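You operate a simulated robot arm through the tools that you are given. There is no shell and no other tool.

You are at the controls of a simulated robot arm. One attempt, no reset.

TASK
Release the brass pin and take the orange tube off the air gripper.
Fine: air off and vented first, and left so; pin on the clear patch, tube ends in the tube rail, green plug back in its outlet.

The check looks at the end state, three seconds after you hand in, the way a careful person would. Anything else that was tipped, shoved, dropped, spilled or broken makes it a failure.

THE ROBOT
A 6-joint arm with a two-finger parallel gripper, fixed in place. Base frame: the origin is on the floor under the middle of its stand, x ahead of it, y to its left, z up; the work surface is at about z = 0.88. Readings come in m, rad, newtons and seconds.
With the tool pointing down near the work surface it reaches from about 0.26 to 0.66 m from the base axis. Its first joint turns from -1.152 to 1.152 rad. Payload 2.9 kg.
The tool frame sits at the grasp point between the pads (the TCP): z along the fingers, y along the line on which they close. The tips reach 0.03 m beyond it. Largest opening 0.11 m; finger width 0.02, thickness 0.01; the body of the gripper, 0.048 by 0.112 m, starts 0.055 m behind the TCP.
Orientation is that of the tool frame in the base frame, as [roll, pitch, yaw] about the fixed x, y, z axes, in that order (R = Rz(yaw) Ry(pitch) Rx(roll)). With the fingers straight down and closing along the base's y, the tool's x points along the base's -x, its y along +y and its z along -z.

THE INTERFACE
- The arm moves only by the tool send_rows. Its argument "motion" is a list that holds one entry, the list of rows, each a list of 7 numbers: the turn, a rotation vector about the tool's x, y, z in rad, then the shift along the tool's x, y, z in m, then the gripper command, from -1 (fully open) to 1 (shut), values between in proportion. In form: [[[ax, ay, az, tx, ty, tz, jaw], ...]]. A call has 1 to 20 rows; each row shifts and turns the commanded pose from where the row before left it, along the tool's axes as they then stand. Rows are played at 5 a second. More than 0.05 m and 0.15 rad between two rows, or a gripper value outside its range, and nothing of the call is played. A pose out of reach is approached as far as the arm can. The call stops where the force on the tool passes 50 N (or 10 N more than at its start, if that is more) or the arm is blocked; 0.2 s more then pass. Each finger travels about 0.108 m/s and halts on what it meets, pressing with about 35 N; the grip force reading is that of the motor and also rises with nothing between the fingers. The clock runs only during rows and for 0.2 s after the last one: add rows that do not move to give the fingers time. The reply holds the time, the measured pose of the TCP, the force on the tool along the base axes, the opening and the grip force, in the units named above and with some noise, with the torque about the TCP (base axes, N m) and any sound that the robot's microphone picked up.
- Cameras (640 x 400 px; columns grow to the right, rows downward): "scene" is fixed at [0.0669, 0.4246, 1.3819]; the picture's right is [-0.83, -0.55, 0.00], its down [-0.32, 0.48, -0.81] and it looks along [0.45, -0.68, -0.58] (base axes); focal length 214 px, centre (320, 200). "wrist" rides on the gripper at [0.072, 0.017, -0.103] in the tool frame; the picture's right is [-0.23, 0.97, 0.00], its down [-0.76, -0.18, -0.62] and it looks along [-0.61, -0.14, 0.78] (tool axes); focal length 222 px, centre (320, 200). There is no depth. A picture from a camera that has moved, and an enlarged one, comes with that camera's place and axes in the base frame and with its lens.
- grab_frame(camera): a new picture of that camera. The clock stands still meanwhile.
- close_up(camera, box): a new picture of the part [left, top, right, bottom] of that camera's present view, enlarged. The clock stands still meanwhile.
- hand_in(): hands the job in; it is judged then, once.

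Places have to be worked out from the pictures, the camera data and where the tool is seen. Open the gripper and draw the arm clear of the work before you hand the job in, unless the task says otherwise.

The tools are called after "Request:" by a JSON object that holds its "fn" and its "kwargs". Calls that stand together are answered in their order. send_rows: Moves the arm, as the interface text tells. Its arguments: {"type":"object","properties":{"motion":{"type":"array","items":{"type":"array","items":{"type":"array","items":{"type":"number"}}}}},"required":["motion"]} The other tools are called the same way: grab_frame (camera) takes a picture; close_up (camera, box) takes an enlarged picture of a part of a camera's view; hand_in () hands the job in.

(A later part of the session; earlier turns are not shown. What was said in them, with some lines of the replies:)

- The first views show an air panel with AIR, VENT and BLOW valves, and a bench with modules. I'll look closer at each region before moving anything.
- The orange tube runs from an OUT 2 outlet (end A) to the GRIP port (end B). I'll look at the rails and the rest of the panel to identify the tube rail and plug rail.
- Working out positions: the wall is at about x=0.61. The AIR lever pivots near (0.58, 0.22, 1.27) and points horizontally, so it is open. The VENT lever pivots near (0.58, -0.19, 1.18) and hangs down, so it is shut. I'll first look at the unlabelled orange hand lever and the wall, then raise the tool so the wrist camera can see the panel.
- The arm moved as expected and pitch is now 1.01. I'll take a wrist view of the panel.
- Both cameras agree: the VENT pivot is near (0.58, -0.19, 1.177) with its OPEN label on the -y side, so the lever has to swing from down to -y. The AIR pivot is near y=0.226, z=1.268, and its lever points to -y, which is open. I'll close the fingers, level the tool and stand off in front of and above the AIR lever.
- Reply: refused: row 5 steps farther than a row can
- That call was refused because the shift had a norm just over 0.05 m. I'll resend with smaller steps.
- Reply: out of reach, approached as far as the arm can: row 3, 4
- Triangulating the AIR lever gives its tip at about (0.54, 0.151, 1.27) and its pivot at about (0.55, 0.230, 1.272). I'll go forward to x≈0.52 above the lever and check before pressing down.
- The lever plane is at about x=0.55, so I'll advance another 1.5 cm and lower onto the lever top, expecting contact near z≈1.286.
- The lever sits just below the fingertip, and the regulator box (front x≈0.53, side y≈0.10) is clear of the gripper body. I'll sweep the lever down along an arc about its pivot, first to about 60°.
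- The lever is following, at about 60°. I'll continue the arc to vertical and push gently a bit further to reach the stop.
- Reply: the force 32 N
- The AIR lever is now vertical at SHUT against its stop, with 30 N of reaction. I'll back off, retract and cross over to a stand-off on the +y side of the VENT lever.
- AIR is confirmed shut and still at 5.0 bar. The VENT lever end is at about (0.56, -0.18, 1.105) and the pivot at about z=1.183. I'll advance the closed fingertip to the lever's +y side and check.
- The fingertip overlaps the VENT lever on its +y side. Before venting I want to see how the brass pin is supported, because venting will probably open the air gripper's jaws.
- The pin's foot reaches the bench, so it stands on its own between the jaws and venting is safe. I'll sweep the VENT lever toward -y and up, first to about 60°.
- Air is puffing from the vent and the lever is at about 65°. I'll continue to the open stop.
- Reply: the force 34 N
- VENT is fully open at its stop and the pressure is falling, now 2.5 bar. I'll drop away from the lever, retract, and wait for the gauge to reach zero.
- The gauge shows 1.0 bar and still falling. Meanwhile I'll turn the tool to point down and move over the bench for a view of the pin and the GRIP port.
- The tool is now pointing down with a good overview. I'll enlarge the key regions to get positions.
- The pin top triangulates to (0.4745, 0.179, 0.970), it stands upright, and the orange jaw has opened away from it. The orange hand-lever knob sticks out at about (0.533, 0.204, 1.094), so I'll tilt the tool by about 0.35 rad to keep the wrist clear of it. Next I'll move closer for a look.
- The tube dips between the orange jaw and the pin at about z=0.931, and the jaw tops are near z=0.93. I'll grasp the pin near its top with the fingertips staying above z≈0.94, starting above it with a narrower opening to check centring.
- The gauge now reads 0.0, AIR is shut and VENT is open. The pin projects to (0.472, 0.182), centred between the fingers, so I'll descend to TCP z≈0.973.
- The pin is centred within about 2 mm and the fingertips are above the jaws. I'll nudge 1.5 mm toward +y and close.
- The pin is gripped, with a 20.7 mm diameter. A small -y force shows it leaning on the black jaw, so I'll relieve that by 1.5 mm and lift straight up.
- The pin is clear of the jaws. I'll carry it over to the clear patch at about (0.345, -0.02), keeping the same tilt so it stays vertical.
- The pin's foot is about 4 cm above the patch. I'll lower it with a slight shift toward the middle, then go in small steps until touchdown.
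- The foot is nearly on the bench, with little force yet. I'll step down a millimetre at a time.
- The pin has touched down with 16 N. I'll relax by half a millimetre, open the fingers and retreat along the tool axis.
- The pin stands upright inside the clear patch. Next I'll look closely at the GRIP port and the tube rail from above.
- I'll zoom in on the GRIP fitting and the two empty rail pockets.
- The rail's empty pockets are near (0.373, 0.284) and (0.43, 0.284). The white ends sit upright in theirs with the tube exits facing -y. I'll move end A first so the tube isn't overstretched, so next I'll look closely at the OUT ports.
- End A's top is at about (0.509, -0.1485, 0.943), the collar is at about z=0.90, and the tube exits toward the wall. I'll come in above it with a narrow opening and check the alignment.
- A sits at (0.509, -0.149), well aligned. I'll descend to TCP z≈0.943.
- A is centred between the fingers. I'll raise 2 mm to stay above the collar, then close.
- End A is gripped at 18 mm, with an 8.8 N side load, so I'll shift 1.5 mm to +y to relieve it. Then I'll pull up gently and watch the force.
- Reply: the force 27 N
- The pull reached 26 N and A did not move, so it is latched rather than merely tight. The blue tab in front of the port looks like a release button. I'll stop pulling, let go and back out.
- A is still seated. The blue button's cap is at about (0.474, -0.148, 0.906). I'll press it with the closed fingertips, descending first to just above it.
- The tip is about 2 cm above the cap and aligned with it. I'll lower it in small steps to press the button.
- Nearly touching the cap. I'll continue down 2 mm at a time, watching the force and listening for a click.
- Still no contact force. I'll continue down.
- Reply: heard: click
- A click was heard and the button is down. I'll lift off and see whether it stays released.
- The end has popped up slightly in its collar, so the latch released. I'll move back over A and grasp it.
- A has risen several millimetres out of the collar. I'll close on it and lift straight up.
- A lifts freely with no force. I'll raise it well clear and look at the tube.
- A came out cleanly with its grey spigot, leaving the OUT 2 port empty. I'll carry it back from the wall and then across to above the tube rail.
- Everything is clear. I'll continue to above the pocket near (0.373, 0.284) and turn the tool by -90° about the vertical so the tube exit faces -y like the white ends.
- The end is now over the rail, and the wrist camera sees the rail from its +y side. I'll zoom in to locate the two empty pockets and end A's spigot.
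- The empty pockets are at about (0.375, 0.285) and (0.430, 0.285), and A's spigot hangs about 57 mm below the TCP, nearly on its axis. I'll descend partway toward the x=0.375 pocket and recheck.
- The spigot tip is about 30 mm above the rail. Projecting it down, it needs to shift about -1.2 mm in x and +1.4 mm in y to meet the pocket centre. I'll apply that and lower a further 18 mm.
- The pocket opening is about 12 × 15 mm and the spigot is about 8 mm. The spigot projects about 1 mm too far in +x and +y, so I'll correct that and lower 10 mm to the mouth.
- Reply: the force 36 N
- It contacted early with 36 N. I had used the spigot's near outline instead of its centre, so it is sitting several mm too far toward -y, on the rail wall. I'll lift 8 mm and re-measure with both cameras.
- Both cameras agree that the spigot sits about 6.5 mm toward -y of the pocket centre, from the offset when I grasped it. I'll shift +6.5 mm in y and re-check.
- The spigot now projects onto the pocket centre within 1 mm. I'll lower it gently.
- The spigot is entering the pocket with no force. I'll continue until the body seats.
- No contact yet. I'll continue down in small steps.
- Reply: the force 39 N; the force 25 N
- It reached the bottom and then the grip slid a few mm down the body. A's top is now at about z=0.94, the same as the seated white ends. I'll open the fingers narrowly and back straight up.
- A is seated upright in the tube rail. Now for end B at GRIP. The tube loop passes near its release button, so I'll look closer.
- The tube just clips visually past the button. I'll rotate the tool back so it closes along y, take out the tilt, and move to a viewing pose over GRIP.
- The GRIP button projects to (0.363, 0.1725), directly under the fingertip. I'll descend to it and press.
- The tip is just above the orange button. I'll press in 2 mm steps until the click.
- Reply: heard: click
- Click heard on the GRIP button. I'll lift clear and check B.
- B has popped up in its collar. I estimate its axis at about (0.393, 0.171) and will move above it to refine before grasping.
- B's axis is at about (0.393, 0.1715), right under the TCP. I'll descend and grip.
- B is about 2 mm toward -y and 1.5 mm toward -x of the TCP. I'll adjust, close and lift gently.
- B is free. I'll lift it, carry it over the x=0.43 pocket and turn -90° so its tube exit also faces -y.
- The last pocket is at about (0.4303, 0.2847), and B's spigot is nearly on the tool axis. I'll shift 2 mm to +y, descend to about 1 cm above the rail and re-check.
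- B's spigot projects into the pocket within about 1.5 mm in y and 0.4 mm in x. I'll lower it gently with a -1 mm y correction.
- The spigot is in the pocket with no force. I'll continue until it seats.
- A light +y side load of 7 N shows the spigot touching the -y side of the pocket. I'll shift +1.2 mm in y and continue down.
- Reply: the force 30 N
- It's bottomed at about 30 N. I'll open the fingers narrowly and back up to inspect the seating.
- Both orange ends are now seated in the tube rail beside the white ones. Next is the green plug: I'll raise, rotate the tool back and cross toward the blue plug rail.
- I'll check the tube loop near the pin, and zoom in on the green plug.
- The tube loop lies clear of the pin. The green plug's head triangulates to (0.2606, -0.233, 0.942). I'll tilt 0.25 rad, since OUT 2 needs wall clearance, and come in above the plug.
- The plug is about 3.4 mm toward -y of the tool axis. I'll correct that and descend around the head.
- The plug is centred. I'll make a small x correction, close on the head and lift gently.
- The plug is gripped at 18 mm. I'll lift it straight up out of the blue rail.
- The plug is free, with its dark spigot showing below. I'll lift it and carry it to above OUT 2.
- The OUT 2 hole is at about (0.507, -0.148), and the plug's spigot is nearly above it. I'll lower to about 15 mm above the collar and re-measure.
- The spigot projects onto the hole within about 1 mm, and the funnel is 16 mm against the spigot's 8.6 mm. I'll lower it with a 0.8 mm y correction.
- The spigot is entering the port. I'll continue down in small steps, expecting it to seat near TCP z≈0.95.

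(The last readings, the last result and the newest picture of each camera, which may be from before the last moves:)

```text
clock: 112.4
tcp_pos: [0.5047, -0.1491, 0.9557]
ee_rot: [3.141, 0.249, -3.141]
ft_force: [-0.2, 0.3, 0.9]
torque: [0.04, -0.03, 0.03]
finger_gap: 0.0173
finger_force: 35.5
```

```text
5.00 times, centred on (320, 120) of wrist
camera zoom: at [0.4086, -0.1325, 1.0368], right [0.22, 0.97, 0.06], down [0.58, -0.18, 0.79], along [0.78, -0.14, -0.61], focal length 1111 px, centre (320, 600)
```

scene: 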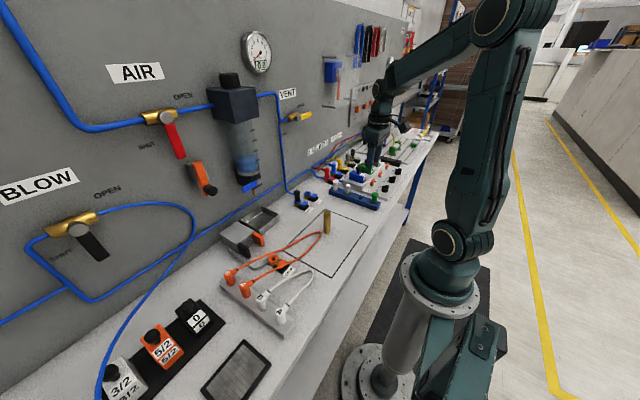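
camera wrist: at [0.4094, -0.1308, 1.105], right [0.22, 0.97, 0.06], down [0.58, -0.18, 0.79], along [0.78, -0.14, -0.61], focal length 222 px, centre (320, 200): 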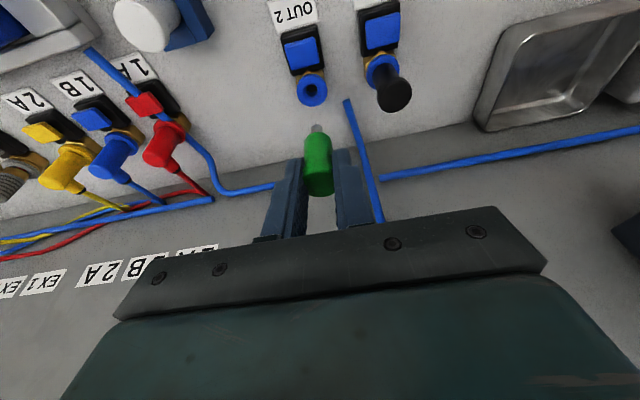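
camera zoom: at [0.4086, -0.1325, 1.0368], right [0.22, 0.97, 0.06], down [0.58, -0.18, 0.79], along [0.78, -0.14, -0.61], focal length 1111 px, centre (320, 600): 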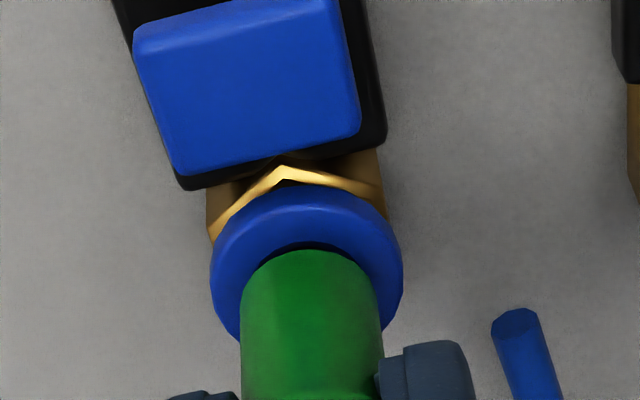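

Nearly seated, with no resistance yet. I'll continue in 2–3 mm steps, listening for a click.

Request:
{"fn": "send_rows", "kwargs": {"motion": [[[0, 0, 0, 0.0007, 0, 0.0029, 1], [0, 0, 0, 0, 0, 0, 1]]]}}

Request:
{"fn": "send_rows", "kwargs": {"motion": [[[0, 0, 0, 0.0005, 0, 0.0019, 1], [0, 0, 0, 0, 0, 0, 1]]]}}

Request:
{"fn": "send_rows", "kwargs": {"motion": [[[0, 0, 0, 0.0005, 0, 0.0019, 1], [0, 0, 0, 0, 0, 0, 1]]]}}

Request:
{"fn": "close_up", "kwargs": {"camera": "wrist", "box": [270, 80, 370, 160]}}

```text
clock: 113.0
tcp_pos: [0.5047, -0.1509, 0.9543]
ee_rot: [3.141, 0.249, 3.14]
ft_force: [-0.2, -0.9, 3.5]
torque: [-0.14, 0.01, -0.02]
finger_gap: 0.0178
finger_force: 35.0
```

```text
clock: 113.6
tcp_pos: [0.5038, -0.1493, 0.9518]
ee_rot: [-3.141, 0.251, 3.141]
ft_force: [0.3, -1.7, 5.8]
torque: [-0.14, -0.11, -0.01]
finger_gap: 0.0178
finger_force: 35.5
```

```text
clock: 114.2
tcp_pos: [0.505, -0.1496, 0.9509]
ee_rot: [-3.142, 0.251, 3.139]
ft_force: [-3.0, 0.6, 19.6]
torque: [-0.15, 0.1, -0.04]
finger_gap: 0.0173
finger_force: 35.5
```

```text
5.00 times, centred on (320, 120) of wrist
camera zoom: at [0.4091, -0.1326, 1.0312], right [0.22, 0.97, 0.06], down [0.58, -0.18, 0.79], along [0.78, -0.14, -0.61], focal length 1111 px, centre (320, 600)
```

zoom: 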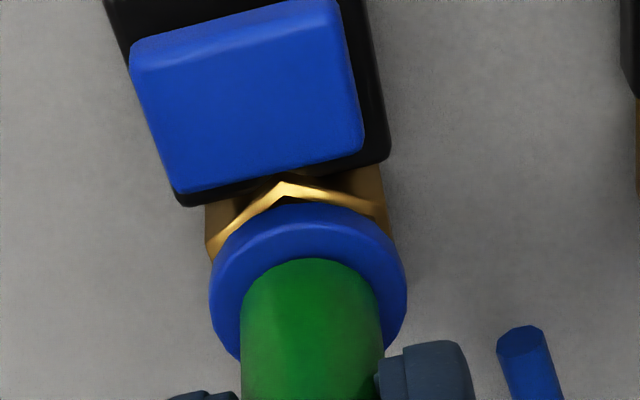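

19.6 N now, so it's meeting the latch. I'll push a little more until it clicks home.

Request:
{"fn": "send_rows", "kwargs": {"motion": [[[0, 0, 0, 0.0005, 0, 0.0019, 1], [0, 0, 0, 0, 0, 0, 1]]]}}

Request:
{"fn": "close_up", "kwargs": {"camera": "wrist", "box": [270, 80, 370, 160]}}

Request:
{"fn": "close_up", "kwargs": {"camera": "scene", "box": [280, 150, 340, 210]}}

```text
clock: 114.8
tcp_pos: [0.5045, -0.1505, 0.9497]
ee_rot: [-3.14, 0.253, -3.14]
ft_force: [2.4, 2.1, 22.6]
torque: [-0.08, -0.3, -0.03]
finger_gap: 0.0177
finger_force: 35.3
```

```text
5.00 times, centred on (320, 120) of wrist
camera zoom: at [0.4091, -0.1326, 1.029], right [0.22, 0.97, 0.06], down [0.58, -0.18, 0.79], along [0.78, -0.14, -0.6], focal length 1111 px, centre (320, 600)
```

zoom: 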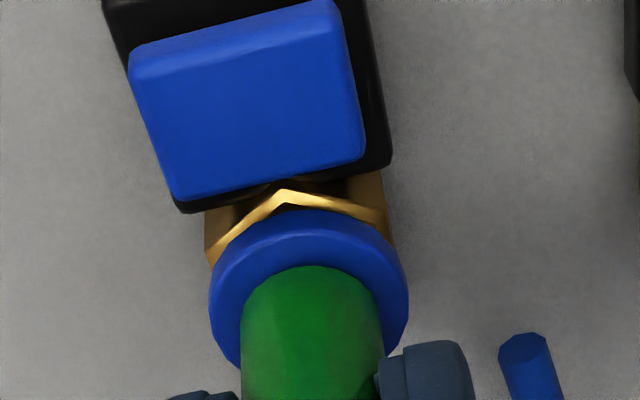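

```text
6.67 times, centred on (310, 180) of scene
camera zoom: at [0.0666, 0.4247, 1.3819], right [-0.83, -0.55, 0.0], down [-0.32, 0.48, -0.81], along [0.45, -0.68, -0.58], focal length 1430 px, centre (387, 333)
```

zoom: 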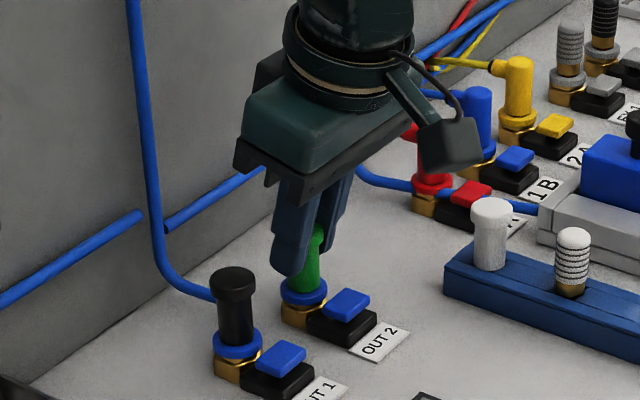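

The grip is slipping along the plug rather than moving it. I'll let go, back off and inspect how deep it sits compared with the black plug.

Request:
{"fn": "send_rows", "kwargs": {"motion": [[[0, 0, 0, 0, 0, 0, 0.6], [0, 0, 0, 0, 0, 0, 0.27], [0, 0, 0, 0, 0, 0, 0.2], [0, 0, 0, -0.0025, 0, -0.0097, 0.2], [0, 0, 0, -0.0074, 0, -0.029, 0.2], [0, 0, 0, -0.0074, 0, -0.029, 0.2], [0, 0, 0, 0, 0, 0, 0.2]]]}}

Request:
{"fn": "close_up", "kwargs": {"camera": "wrist", "box": [240, 40, 440, 200]}}

Request:
{"fn": "close_up", "kwargs": {"camera": "scene", "box": [280, 160, 330, 210]}}

```text
clock: 116.4
tcp_pos: [0.5038, -0.1501, 1.0166]
ee_rot: [-3.14, 0.248, 3.141]
ft_force: [0.7, 0.9, 0.0]
torque: [-0.04, 0.0, 0.02]
finger_gap: 0.0441
finger_force: 0.0
```

```text
2.50 times, centred on (340, 120) of wrist
camera zoom: at [0.4081, -0.1335, 1.0976], right [0.22, 0.97, 0.06], down [0.58, -0.18, 0.79], along [0.78, -0.14, -0.61], focal length 555 px, centre (270, 400)
```

zoom: 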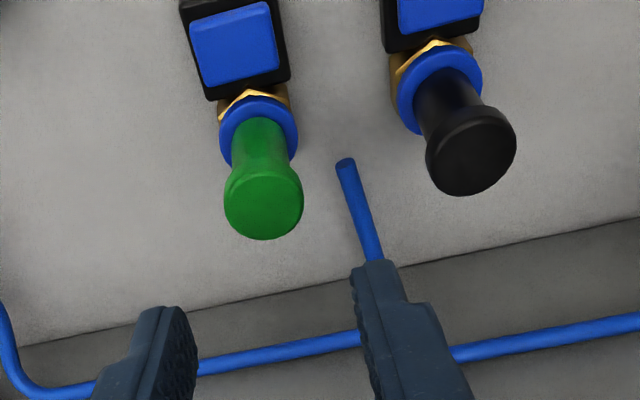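

```text
8.00 times, centred on (305, 185) of scene
camera zoom: at [0.0669, 0.4246, 1.3819], right [-0.83, -0.55, 0.0], down [-0.32, 0.48, -0.81], along [0.45, -0.68, -0.58], focal length 1716 px, centre (440, 320)
```

zoom: 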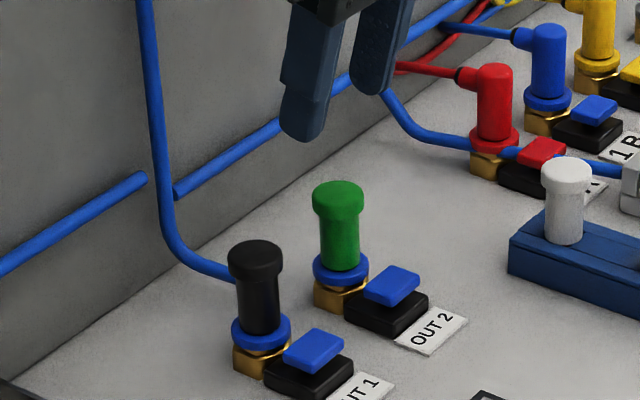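

I'll compare the green and black plugs at higher zoom to judge seating depth.

Request:
{"fn": "close_up", "kwargs": {"camera": "scene", "box": [292, 180, 317, 205]}}

Request:
{"fn": "close_up", "kwargs": {"camera": "scene", "box": [282, 187, 307, 212]}}

Request:
{"fn": "close_up", "kwargs": {"camera": "wrist", "box": [295, 70, 355, 140]}}

Request:
{"fn": "close_up", "kwargs": {"camera": "wrist", "box": [380, 40, 440, 110]}}

```text
16.00 times, centred on (304, 192) of scene
camera zoom: at [0.0669, 0.4246, 1.3819], right [-0.83, -0.55, 0.0], down [-0.32, 0.48, -0.81], along [0.45, -0.68, -0.58], focal length 3432 px, centre (568, 320)
```

zoom: 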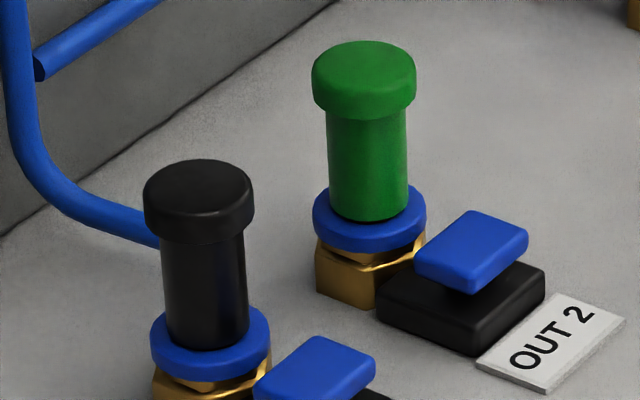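

```text
16.00 times, centred on (294, 200) of scene
camera zoom: at [0.0669, 0.4246, 1.3819], right [-0.83, -0.55, 0.0], down [-0.32, 0.48, -0.81], along [0.45, -0.68, -0.58], focal length 3432 px, centre (728, 208)
```

zoom: 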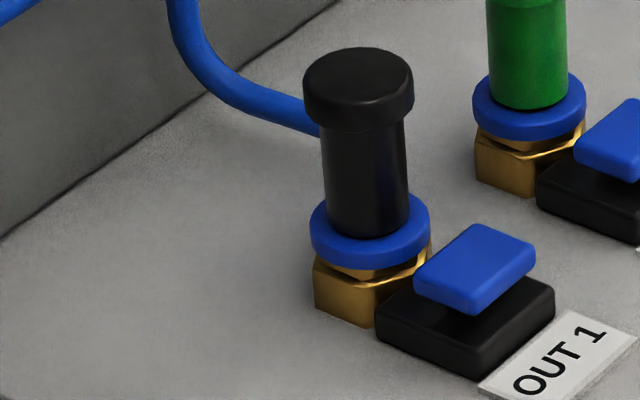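

```text
5.71 times, centred on (325, 105) of wrist
camera zoom: at [0.4081, -0.1335, 1.0976], right [0.22, 0.97, 0.06], down [0.58, -0.18, 0.79], along [0.78, -0.14, -0.61], focal length 1269 px, centre (291, 743)
```

zoom: 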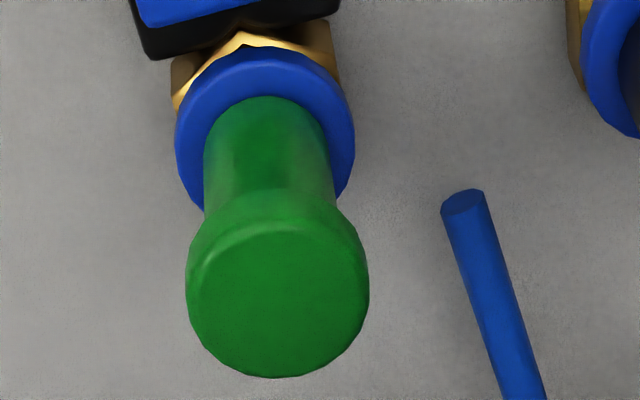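

```text
5.71 times, centred on (410, 75) of wrist
camera zoom: at [0.4081, -0.1335, 1.0976], right [0.22, 0.97, 0.06], down [0.58, -0.18, 0.79], along [0.78, -0.14, -0.61], focal length 1269 px, centre (-194, 914)
```

zoom: 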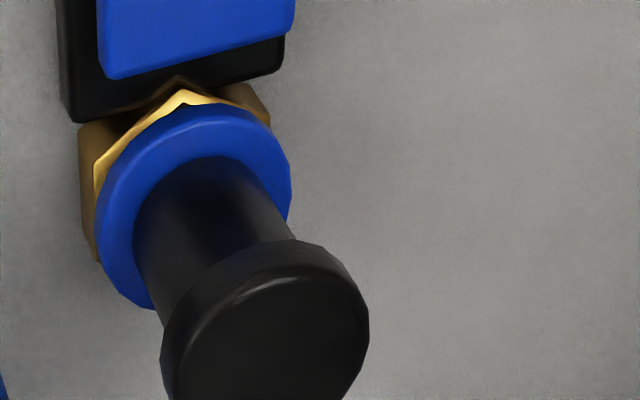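

By scale, the green plug sits to the same depth as the black one, within about 0.6 mm. I heard no latch click, so I'll press its head down with closed fingertips to make sure it's fully home.

Request:
{"fn": "send_rows", "kwargs": {"motion": [[[0, 0, 0, 0.002, 0, 0, 1], [0, 0, 0, 0, 0, 0, 1], [0, 0, 0, 0, 0, 0, 1], [0, 0, 0, 0.0043, 0, 0.017, 1], [0, 0, 0, 0.0037, 0, 0.0145, 1], [0, 0, 0, 0, 0, 0, 1]]]}}

Request:
{"fn": "close_up", "kwargs": {"camera": "scene", "box": [280, 160, 330, 210]}}

Request:
{"fn": "close_up", "kwargs": {"camera": "wrist", "box": [240, 60, 440, 220]}}

```text
clock: 117.8
tcp_pos: [0.5013, -0.1507, 0.9837]
ee_rot: [-3.142, 0.251, 3.14]
ft_force: [-0.5, 0.4, 0.2]
torque: [0.04, 0.0, -0.01]
finger_gap: 0.0
finger_force: 34.5
```

```text
8.00 times, centred on (305, 185) of scene
camera zoom: at [0.0669, 0.4246, 1.3819], right [-0.83, -0.55, 0.0], down [-0.32, 0.48, -0.81], along [0.45, -0.68, -0.58], focal length 1716 px, centre (440, 320)
```

zoom: 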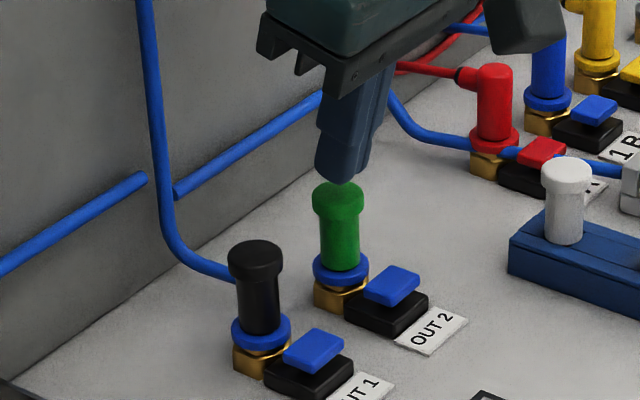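

```text
2.50 times, centred on (340, 140) of wrist
camera zoom: at [0.4061, -0.1327, 1.0646], right [0.22, 0.97, 0.06], down [0.58, -0.18, 0.79], along [0.78, -0.14, -0.61], focal length 555 px, centre (270, 350)
```

zoom: 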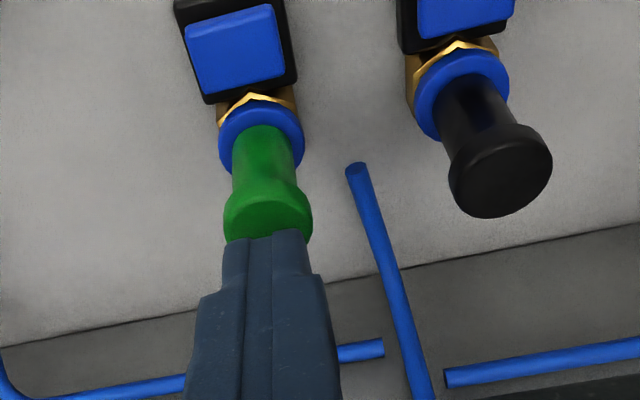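

The tip is right above the head. I'll press in 2 mm steps.

Request:
{"fn": "send_rows", "kwargs": {"motion": [[[0, 0, 0, 0.0005, 0, 0.0019, 1], [0, 0, 0, 0.0005, 0, 0.0019, 1], [0, 0, 0, 0.0005, 0, 0.0019, 1], [0, 0, 0, 0, 0, 0, 1]]]}}

Request:
{"fn": "send_rows", "kwargs": {"motion": [[[0, 0, 0, 0.0005, 0, 0.0019, 1], [0, 0, 0, 0, 0, 0, 1]]]}}

Request:
{"fn": "send_rows", "kwargs": {"motion": [[[0, 0, 0, 0.0004, 0, 0.0014, 1], [0, 0, 0, 0, 0, 0, 1]]]}}

```text
clock: 118.8
tcp_pos: [0.5021, -0.1511, 0.9782]
ee_rot: [-3.141, 0.249, -3.141]
ft_force: [0.8, -0.5, 0.8]
torque: [0.04, -0.02, 0.02]
finger_gap: 0.0
finger_force: 34.8
```

```text
clock: 119.4
tcp_pos: [0.502, -0.1506, 0.9774]
ee_rot: [-3.141, 0.25, 3.141]
ft_force: [0.9, -1.1, -0.2]
torque: [0.02, -0.04, -0.01]
finger_gap: 0.0003
finger_force: 35.3
```

```text
clock: 120.0
tcp_pos: [0.5016, -0.1494, 0.9741]
ee_rot: [3.14, 0.25, -3.141]
ft_force: [-0.1, -0.2, -0.5]
torque: [0.0, -0.01, 0.02]
finger_gap: 0.0
finger_force: 35.2
```

Tip at about z=0.943 and no contact yet. I'll continue with small steps.

Request:
{"fn": "send_rows", "kwargs": {"motion": [[[0, 0, 0, 0.0004, 0, 0.0014, 1], [0, 0, 0, 0, 0, 0, 1]]]}}

Request:
{"fn": "send_rows", "kwargs": {"motion": [[[0, 0, 0, 0.0004, 0, 0.0014, 1], [0, 0, 0, 0, 0, 0, 1]]]}}

Request:
{"fn": "close_up", "kwargs": {"camera": "scene", "box": [292, 180, 317, 205]}}

```text
clock: 120.6
tcp_pos: [0.5024, -0.1509, 0.9743]
ee_rot: [-3.139, 0.251, -3.14]
ft_force: [-2.3, 1.0, 11.7]
torque: [-0.04, 0.09, 0.02]
finger_gap: 0.0
finger_force: 35.1
```

```text
clock: 121.2
tcp_pos: [0.5029, -0.1508, 0.9747]
ee_rot: [-3.14, 0.254, 3.14]
ft_force: [-5.4, -0.2, 32.5]
torque: [0.04, 0.19, 0.01]
finger_gap: 0.0001
finger_force: 34.9
```

```text
16.00 times, centred on (304, 192) of scene
camera zoom: at [0.0663, 0.4247, 1.3819], right [-0.83, -0.55, 0.0], down [-0.32, 0.48, -0.81], along [0.45, -0.68, -0.58], focal length 3432 px, centre (568, 320)
```

zoom: 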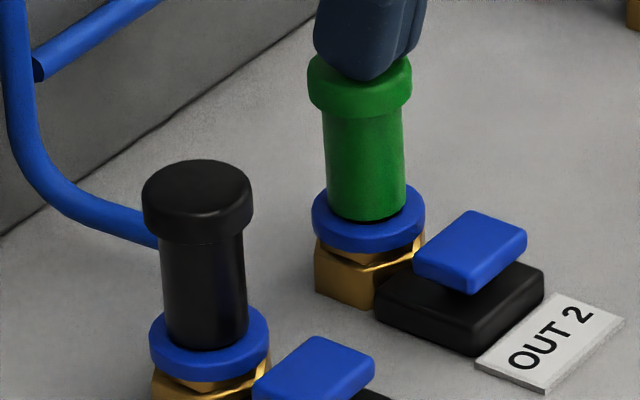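

It's solid at 32 N with no travel, so the plug is bottomed. I'll lift off, regrasp it and do a light 2 mm pull to confirm it's latched.

Request:
{"fn": "send_rows", "kwargs": {"motion": [[[0, 0, 0, -0.0037, 0, -0.0145, 1], [0, 0, 0, -0.005, 0, -0.0194, 0.5], [0, 0, 0, -0.0024, 0, 0.0006, 0.18], [0, 0, 0, 0, 0, 0, 0.18], [0, 0, 0, 0, 0, 0, 0.18]]]}}

Request:
{"fn": "close_up", "kwargs": {"camera": "scene", "box": [292, 180, 317, 205]}}

Request:
{"fn": "close_up", "kwargs": {"camera": "wrist", "box": [240, 60, 400, 200]}}

```text
clock: 122.4
tcp_pos: [0.5042, -0.1492, 1.0068]
ee_rot: [-3.141, 0.249, 3.141]
ft_force: [-0.6, 0.0, -0.6]
torque: [0.03, -0.01, 0.0]
finger_gap: 0.0451
finger_force: 0.1
```

```text
16.00 times, centred on (304, 192) of scene
camera zoom: at [0.0669, 0.4246, 1.3819], right [-0.83, -0.55, 0.0], down [-0.32, 0.48, -0.81], along [0.45, -0.68, -0.58], focal length 3432 px, centre (568, 320)
```

zoom: 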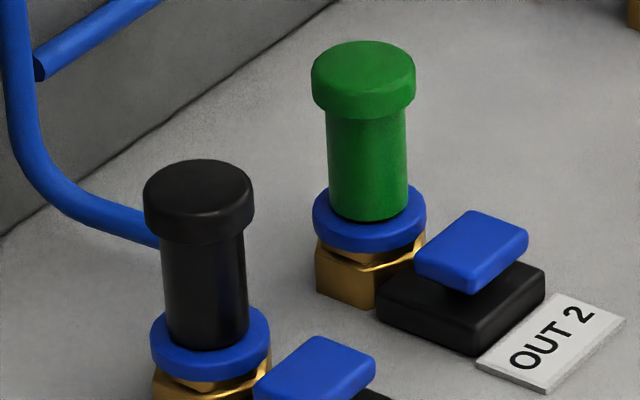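

```text
2.86 times, centred on (320, 130) of wrist
camera zoom: at [0.4096, -0.133, 1.0885], right [0.22, 0.97, 0.06], down [0.58, -0.18, 0.79], along [0.78, -0.14, -0.61], focal length 635 px, centre (320, 400)
```

zoom: 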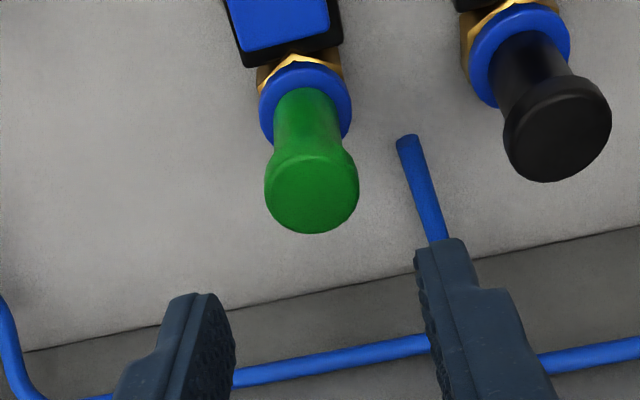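

The plug sprang back to exactly the same upright position after the eccentric press, which suggests the latch holds it. I'll still do the light pull test.

Request:
{"fn": "send_rows", "kwargs": {"motion": [[[0, 0, 0, 0.00485, 0.0003, 0.019, 0.18], [0, 0, 0, 0.00485, 0.0003, 0.019, 0.18], [0, 0, 0, 0.00485, 0, 0.019, 0.18], [0, 0, 0, 0, 0, 0, 0.18], [0, 0, 0, 0, 0, 0, 0.5], [0, 0, 0, 0, 0, 0, 1], [0, 0, 0, 0, 0, 0, 1]]]}}

Request:
{"fn": "send_rows", "kwargs": {"motion": [[[0, 0, 0, -0.0004, 0, -0.0014, 1], [0, 0, 0, 0, 0, 0, 1]]]}}

Request:
{"fn": "close_up", "kwargs": {"camera": "wrist", "box": [270, 80, 370, 160]}}

```text
clock: 124.0
tcp_pos: [0.5044, -0.1488, 0.9483]
ee_rot: [-3.141, 0.251, -3.14]
ft_force: [-0.3, -3.4, 0.6]
torque: [-0.2, 0.02, -0.03]
finger_gap: 0.0178
finger_force: 35.5
```

```text
clock: 124.6
tcp_pos: [0.5056, -0.1499, 0.948]
ee_rot: [-3.141, 0.245, 3.139]
ft_force: [6.2, -7.4, -16.6]
torque: [-0.46, -0.26, -0.06]
finger_gap: 0.0177
finger_force: 35.0
```

```text
5.00 times, centred on (320, 120) of wrist
camera zoom: at [0.4094, -0.1322, 1.0293], right [0.22, 0.97, 0.06], down [0.59, -0.18, 0.79], along [0.78, -0.14, -0.61], focal length 1111 px, centre (320, 600)
```

zoom: 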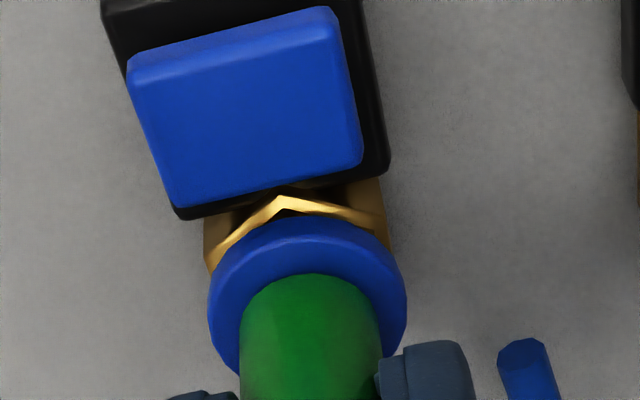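

It resists at 16.6 N, so the plug is latched. I'll relax, open, and back out.

Request:
{"fn": "send_rows", "kwargs": {"motion": [[[0, 0, 0, 0.0004, 0, 0.0014, 1], [0, 0, 0, 0, 0, 0, 0.6], [0, 0, 0, 0, 0, 0, 0.18], [0, 0, 0, 0, 0, 0, 0.18], [0, 0, 0, -0.0025, 0, -0.0097, 0.18], [0, 0, 0, -0.0074, 0, -0.029, 0.18], [0, 0, 0, -0.0074, 0, -0.029, 0.18], [0, 0, 0, 0.0388, 0, -0.0099, 0.18], [0, 0, 0, 0.0388, 0, -0.0099, 0], [0, 0, 0, 0.0388, 0, -0.0099, -0.5], [0, 0, 0, 0.0291, 0.03, -0.025, -1], [0, 0, 0, 0.02, 0.03, -0.025, -1], [0, 0, 0, 0.01, 0.03, -0.025, -1], [0, 0, 0, 0, 0.03, -0.025, -1], [0, 0, 0, 0, 0, 0, -1]]]}}

Request:
{"fn": "grab_frame", "kwargs": {"camera": "scene"}}

Request:
{"fn": "grab_frame", "kwargs": {"camera": "wrist"}}

```text
clock: 127.8
tcp_pos: [0.303, -0.0267, 1.1011]
ee_rot: [3.141, 0.248, -3.141]
ft_force: [0.1, 0.4, -0.3]
torque: [0.0, 0.02, 0.01]
finger_gap: 0.1101
finger_force: 0.2
```

```text
taken
```

scene: 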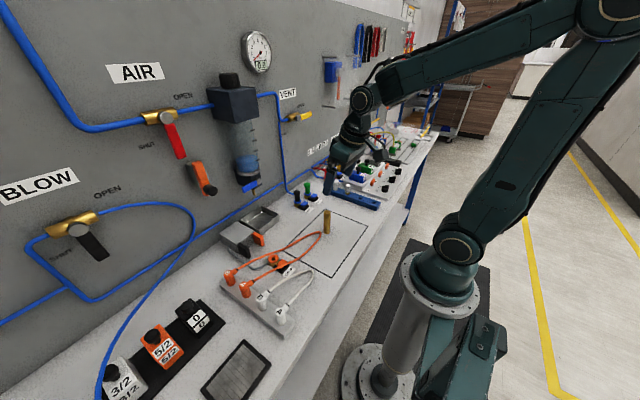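

```text
taken
camera wrist: at [0.2077, -0.0096, 1.1815], right [0.22, 0.97, 0.06], down [0.58, -0.18, 0.79], along [0.78, -0.14, -0.61], focal length 222 px, centre (320, 200)
```

wrist: 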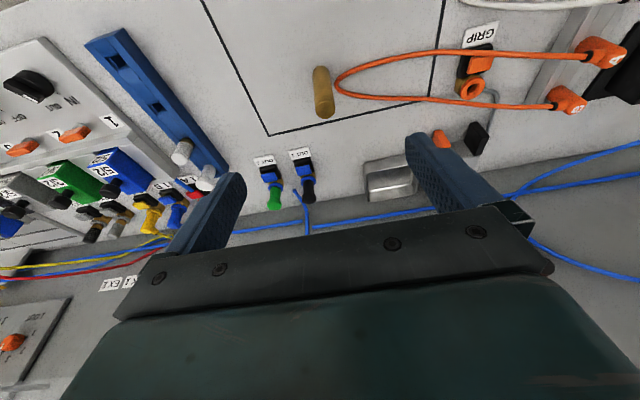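

Everything looks in place. I'll draw the arm back to near its start pose and then inspect each item.

Request:
{"fn": "send_rows", "kwargs": {"motion": [[[0, 0, 0, 0.018, 0.006, -0.03, -1], [0, 0, 0, 0.02, 0.006, -0.02, -1], [0, -0.12, 0, 0.02, 0.006, -0.01, -1], [0, -0.12, 0, 0.02, 0.006, -0.01, -1], [0, 0, 0, 0.02, 0, 0, -1], [0, 0, 0, 0, 0, 0, -1]]]}}

Request:
{"fn": "close_up", "kwargs": {"camera": "scene", "box": [120, 20, 330, 170]}}

Request:
{"fn": "close_up", "kwargs": {"camera": "scene", "box": [200, 180, 400, 330]}}

Request:
{"fn": "close_up", "kwargs": {"camera": "scene", "box": [210, 260, 290, 330]}}

Request:
{"fn": "close_up", "kwargs": {"camera": "scene", "box": [280, 150, 400, 240]}}

Request:
{"fn": "grab_frame", "kwargs": {"camera": "wrist"}}

```text
clock: 129.2
tcp_pos: [0.189, -0.0056, 1.1389]
ee_rot: [-3.142, 0.489, 3.141]
ft_force: [0.4, -0.4, -0.7]
torque: [-0.03, -0.04, 0.02]
finger_gap: 0.1101
finger_force: 0.0
```

```text
2.67 times, centred on (225, 95) of scene
camera zoom: at [0.0669, 0.4246, 1.3819], right [-0.83, -0.55, 0.0], down [-0.32, 0.48, -0.81], along [0.45, -0.68, -0.58], focal length 572 px, centre (573, 480)
```

zoom: 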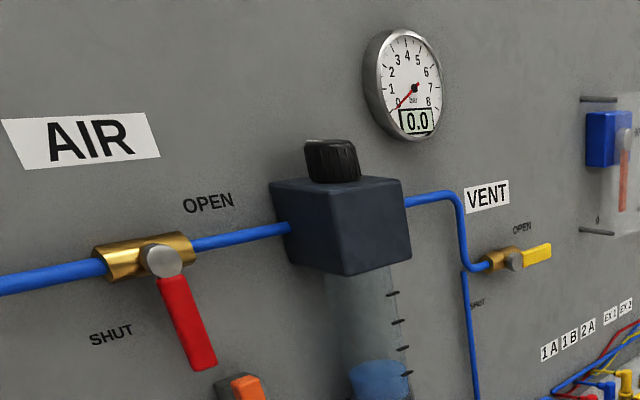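

```text
2.67 times, centred on (300, 255) of scene
camera zoom: at [0.0669, 0.4246, 1.3819], right [-0.83, -0.55, 0.0], down [-0.32, 0.48, -0.81], along [0.45, -0.68, -0.58], focal length 572 px, centre (373, 53)
```

zoom: 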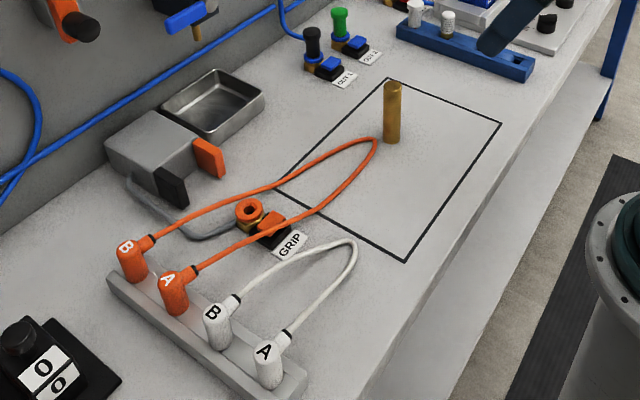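

```text
5.71 times, centred on (250, 295) of scene
camera zoom: at [0.0669, 0.4246, 1.3819], right [-0.83, -0.55, 0.0], down [-0.32, 0.48, -0.81], along [0.45, -0.68, -0.58], focal length 1226 px, centre (720, -343)
```

zoom: 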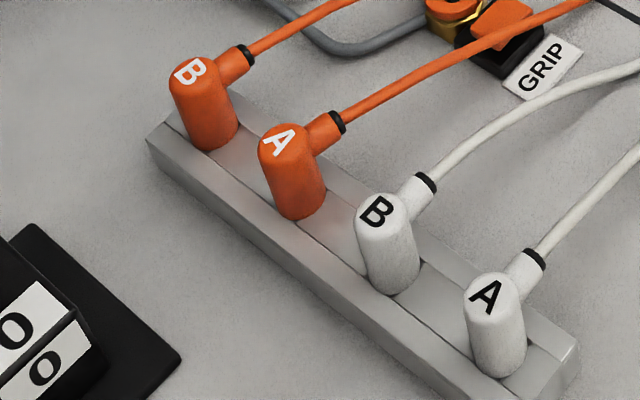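

```text
4.44 times, centred on (340, 195) of scene
camera zoom: at [0.0669, 0.4246, 1.3819], right [-0.83, -0.55, 0.0], down [-0.32, 0.48, -0.81], along [0.45, -0.68, -0.58], focal length 953 px, centre (231, 222)
```

zoom: 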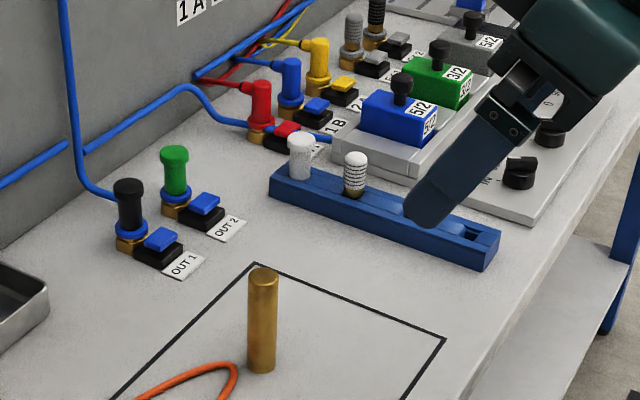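

```text
taken
camera wrist: at [0.0782, 0.0116, 1.1934], right [0.2, 0.97, 0.11], down [0.38, -0.18, 0.91], along [0.9, -0.14, -0.41], focal length 222 px, centre (320, 200)
```

wrist: 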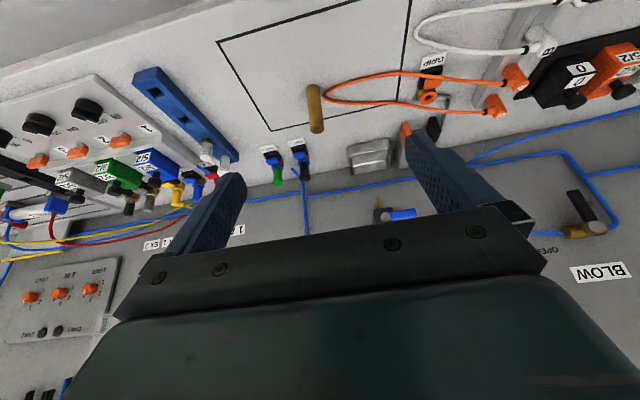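

Final check: AIR is shut, VENT is open and the gauge reads 0.0. The pin stands upright inside the clear patch, and both orange ends are seated in the tube rail level with the white ones. The green plug is latched in OUT 2, nothing else has been disturbed, and the gripper is open with the arm back near its start pose. I'm handing in.

Request:
{"fn": "hand_in", "kwargs": {}}

```text
The job is handed in.
```

The job is handed in; I don't have the result of the check yet. The last pictures before hand-in showed:

- **Air:** the AIR lever is at SHUT and the VENT lever at OPEN. The gauge read 0.0 bar before I touched the pin or the tube, and both levers were left that way.
- **Pin:** it stands upright inside the clear patch. The loop of the orange tube lies across part of the patch, about 1 cm from the pin and not touching it.
- **Tube:** both orange ends, A and B, are in the tube rail's two free pockets. They sit level with the white ends, and their tube exits face the same way.
- **Green plug:** it is back in OUT 2. I heard no click as it went in. It sits to the same depth as the black plug in OUT 1, and it did not move in a 16.6 N pull test, so I take it as latched.

The tube ends are latched into their ports, so I pressed the release button on OUT 2 and on GRIP to free them. An early pull on A before I found the button reached 26 N, and A did not move. On the first try at the rail, A's spigot landed on the rail wall at 36 N; I lifted it, re-aligned it and seated it.

I saw nothing else tipped, shoved or dropped. The gripper is open and the arm is back near its start pose.
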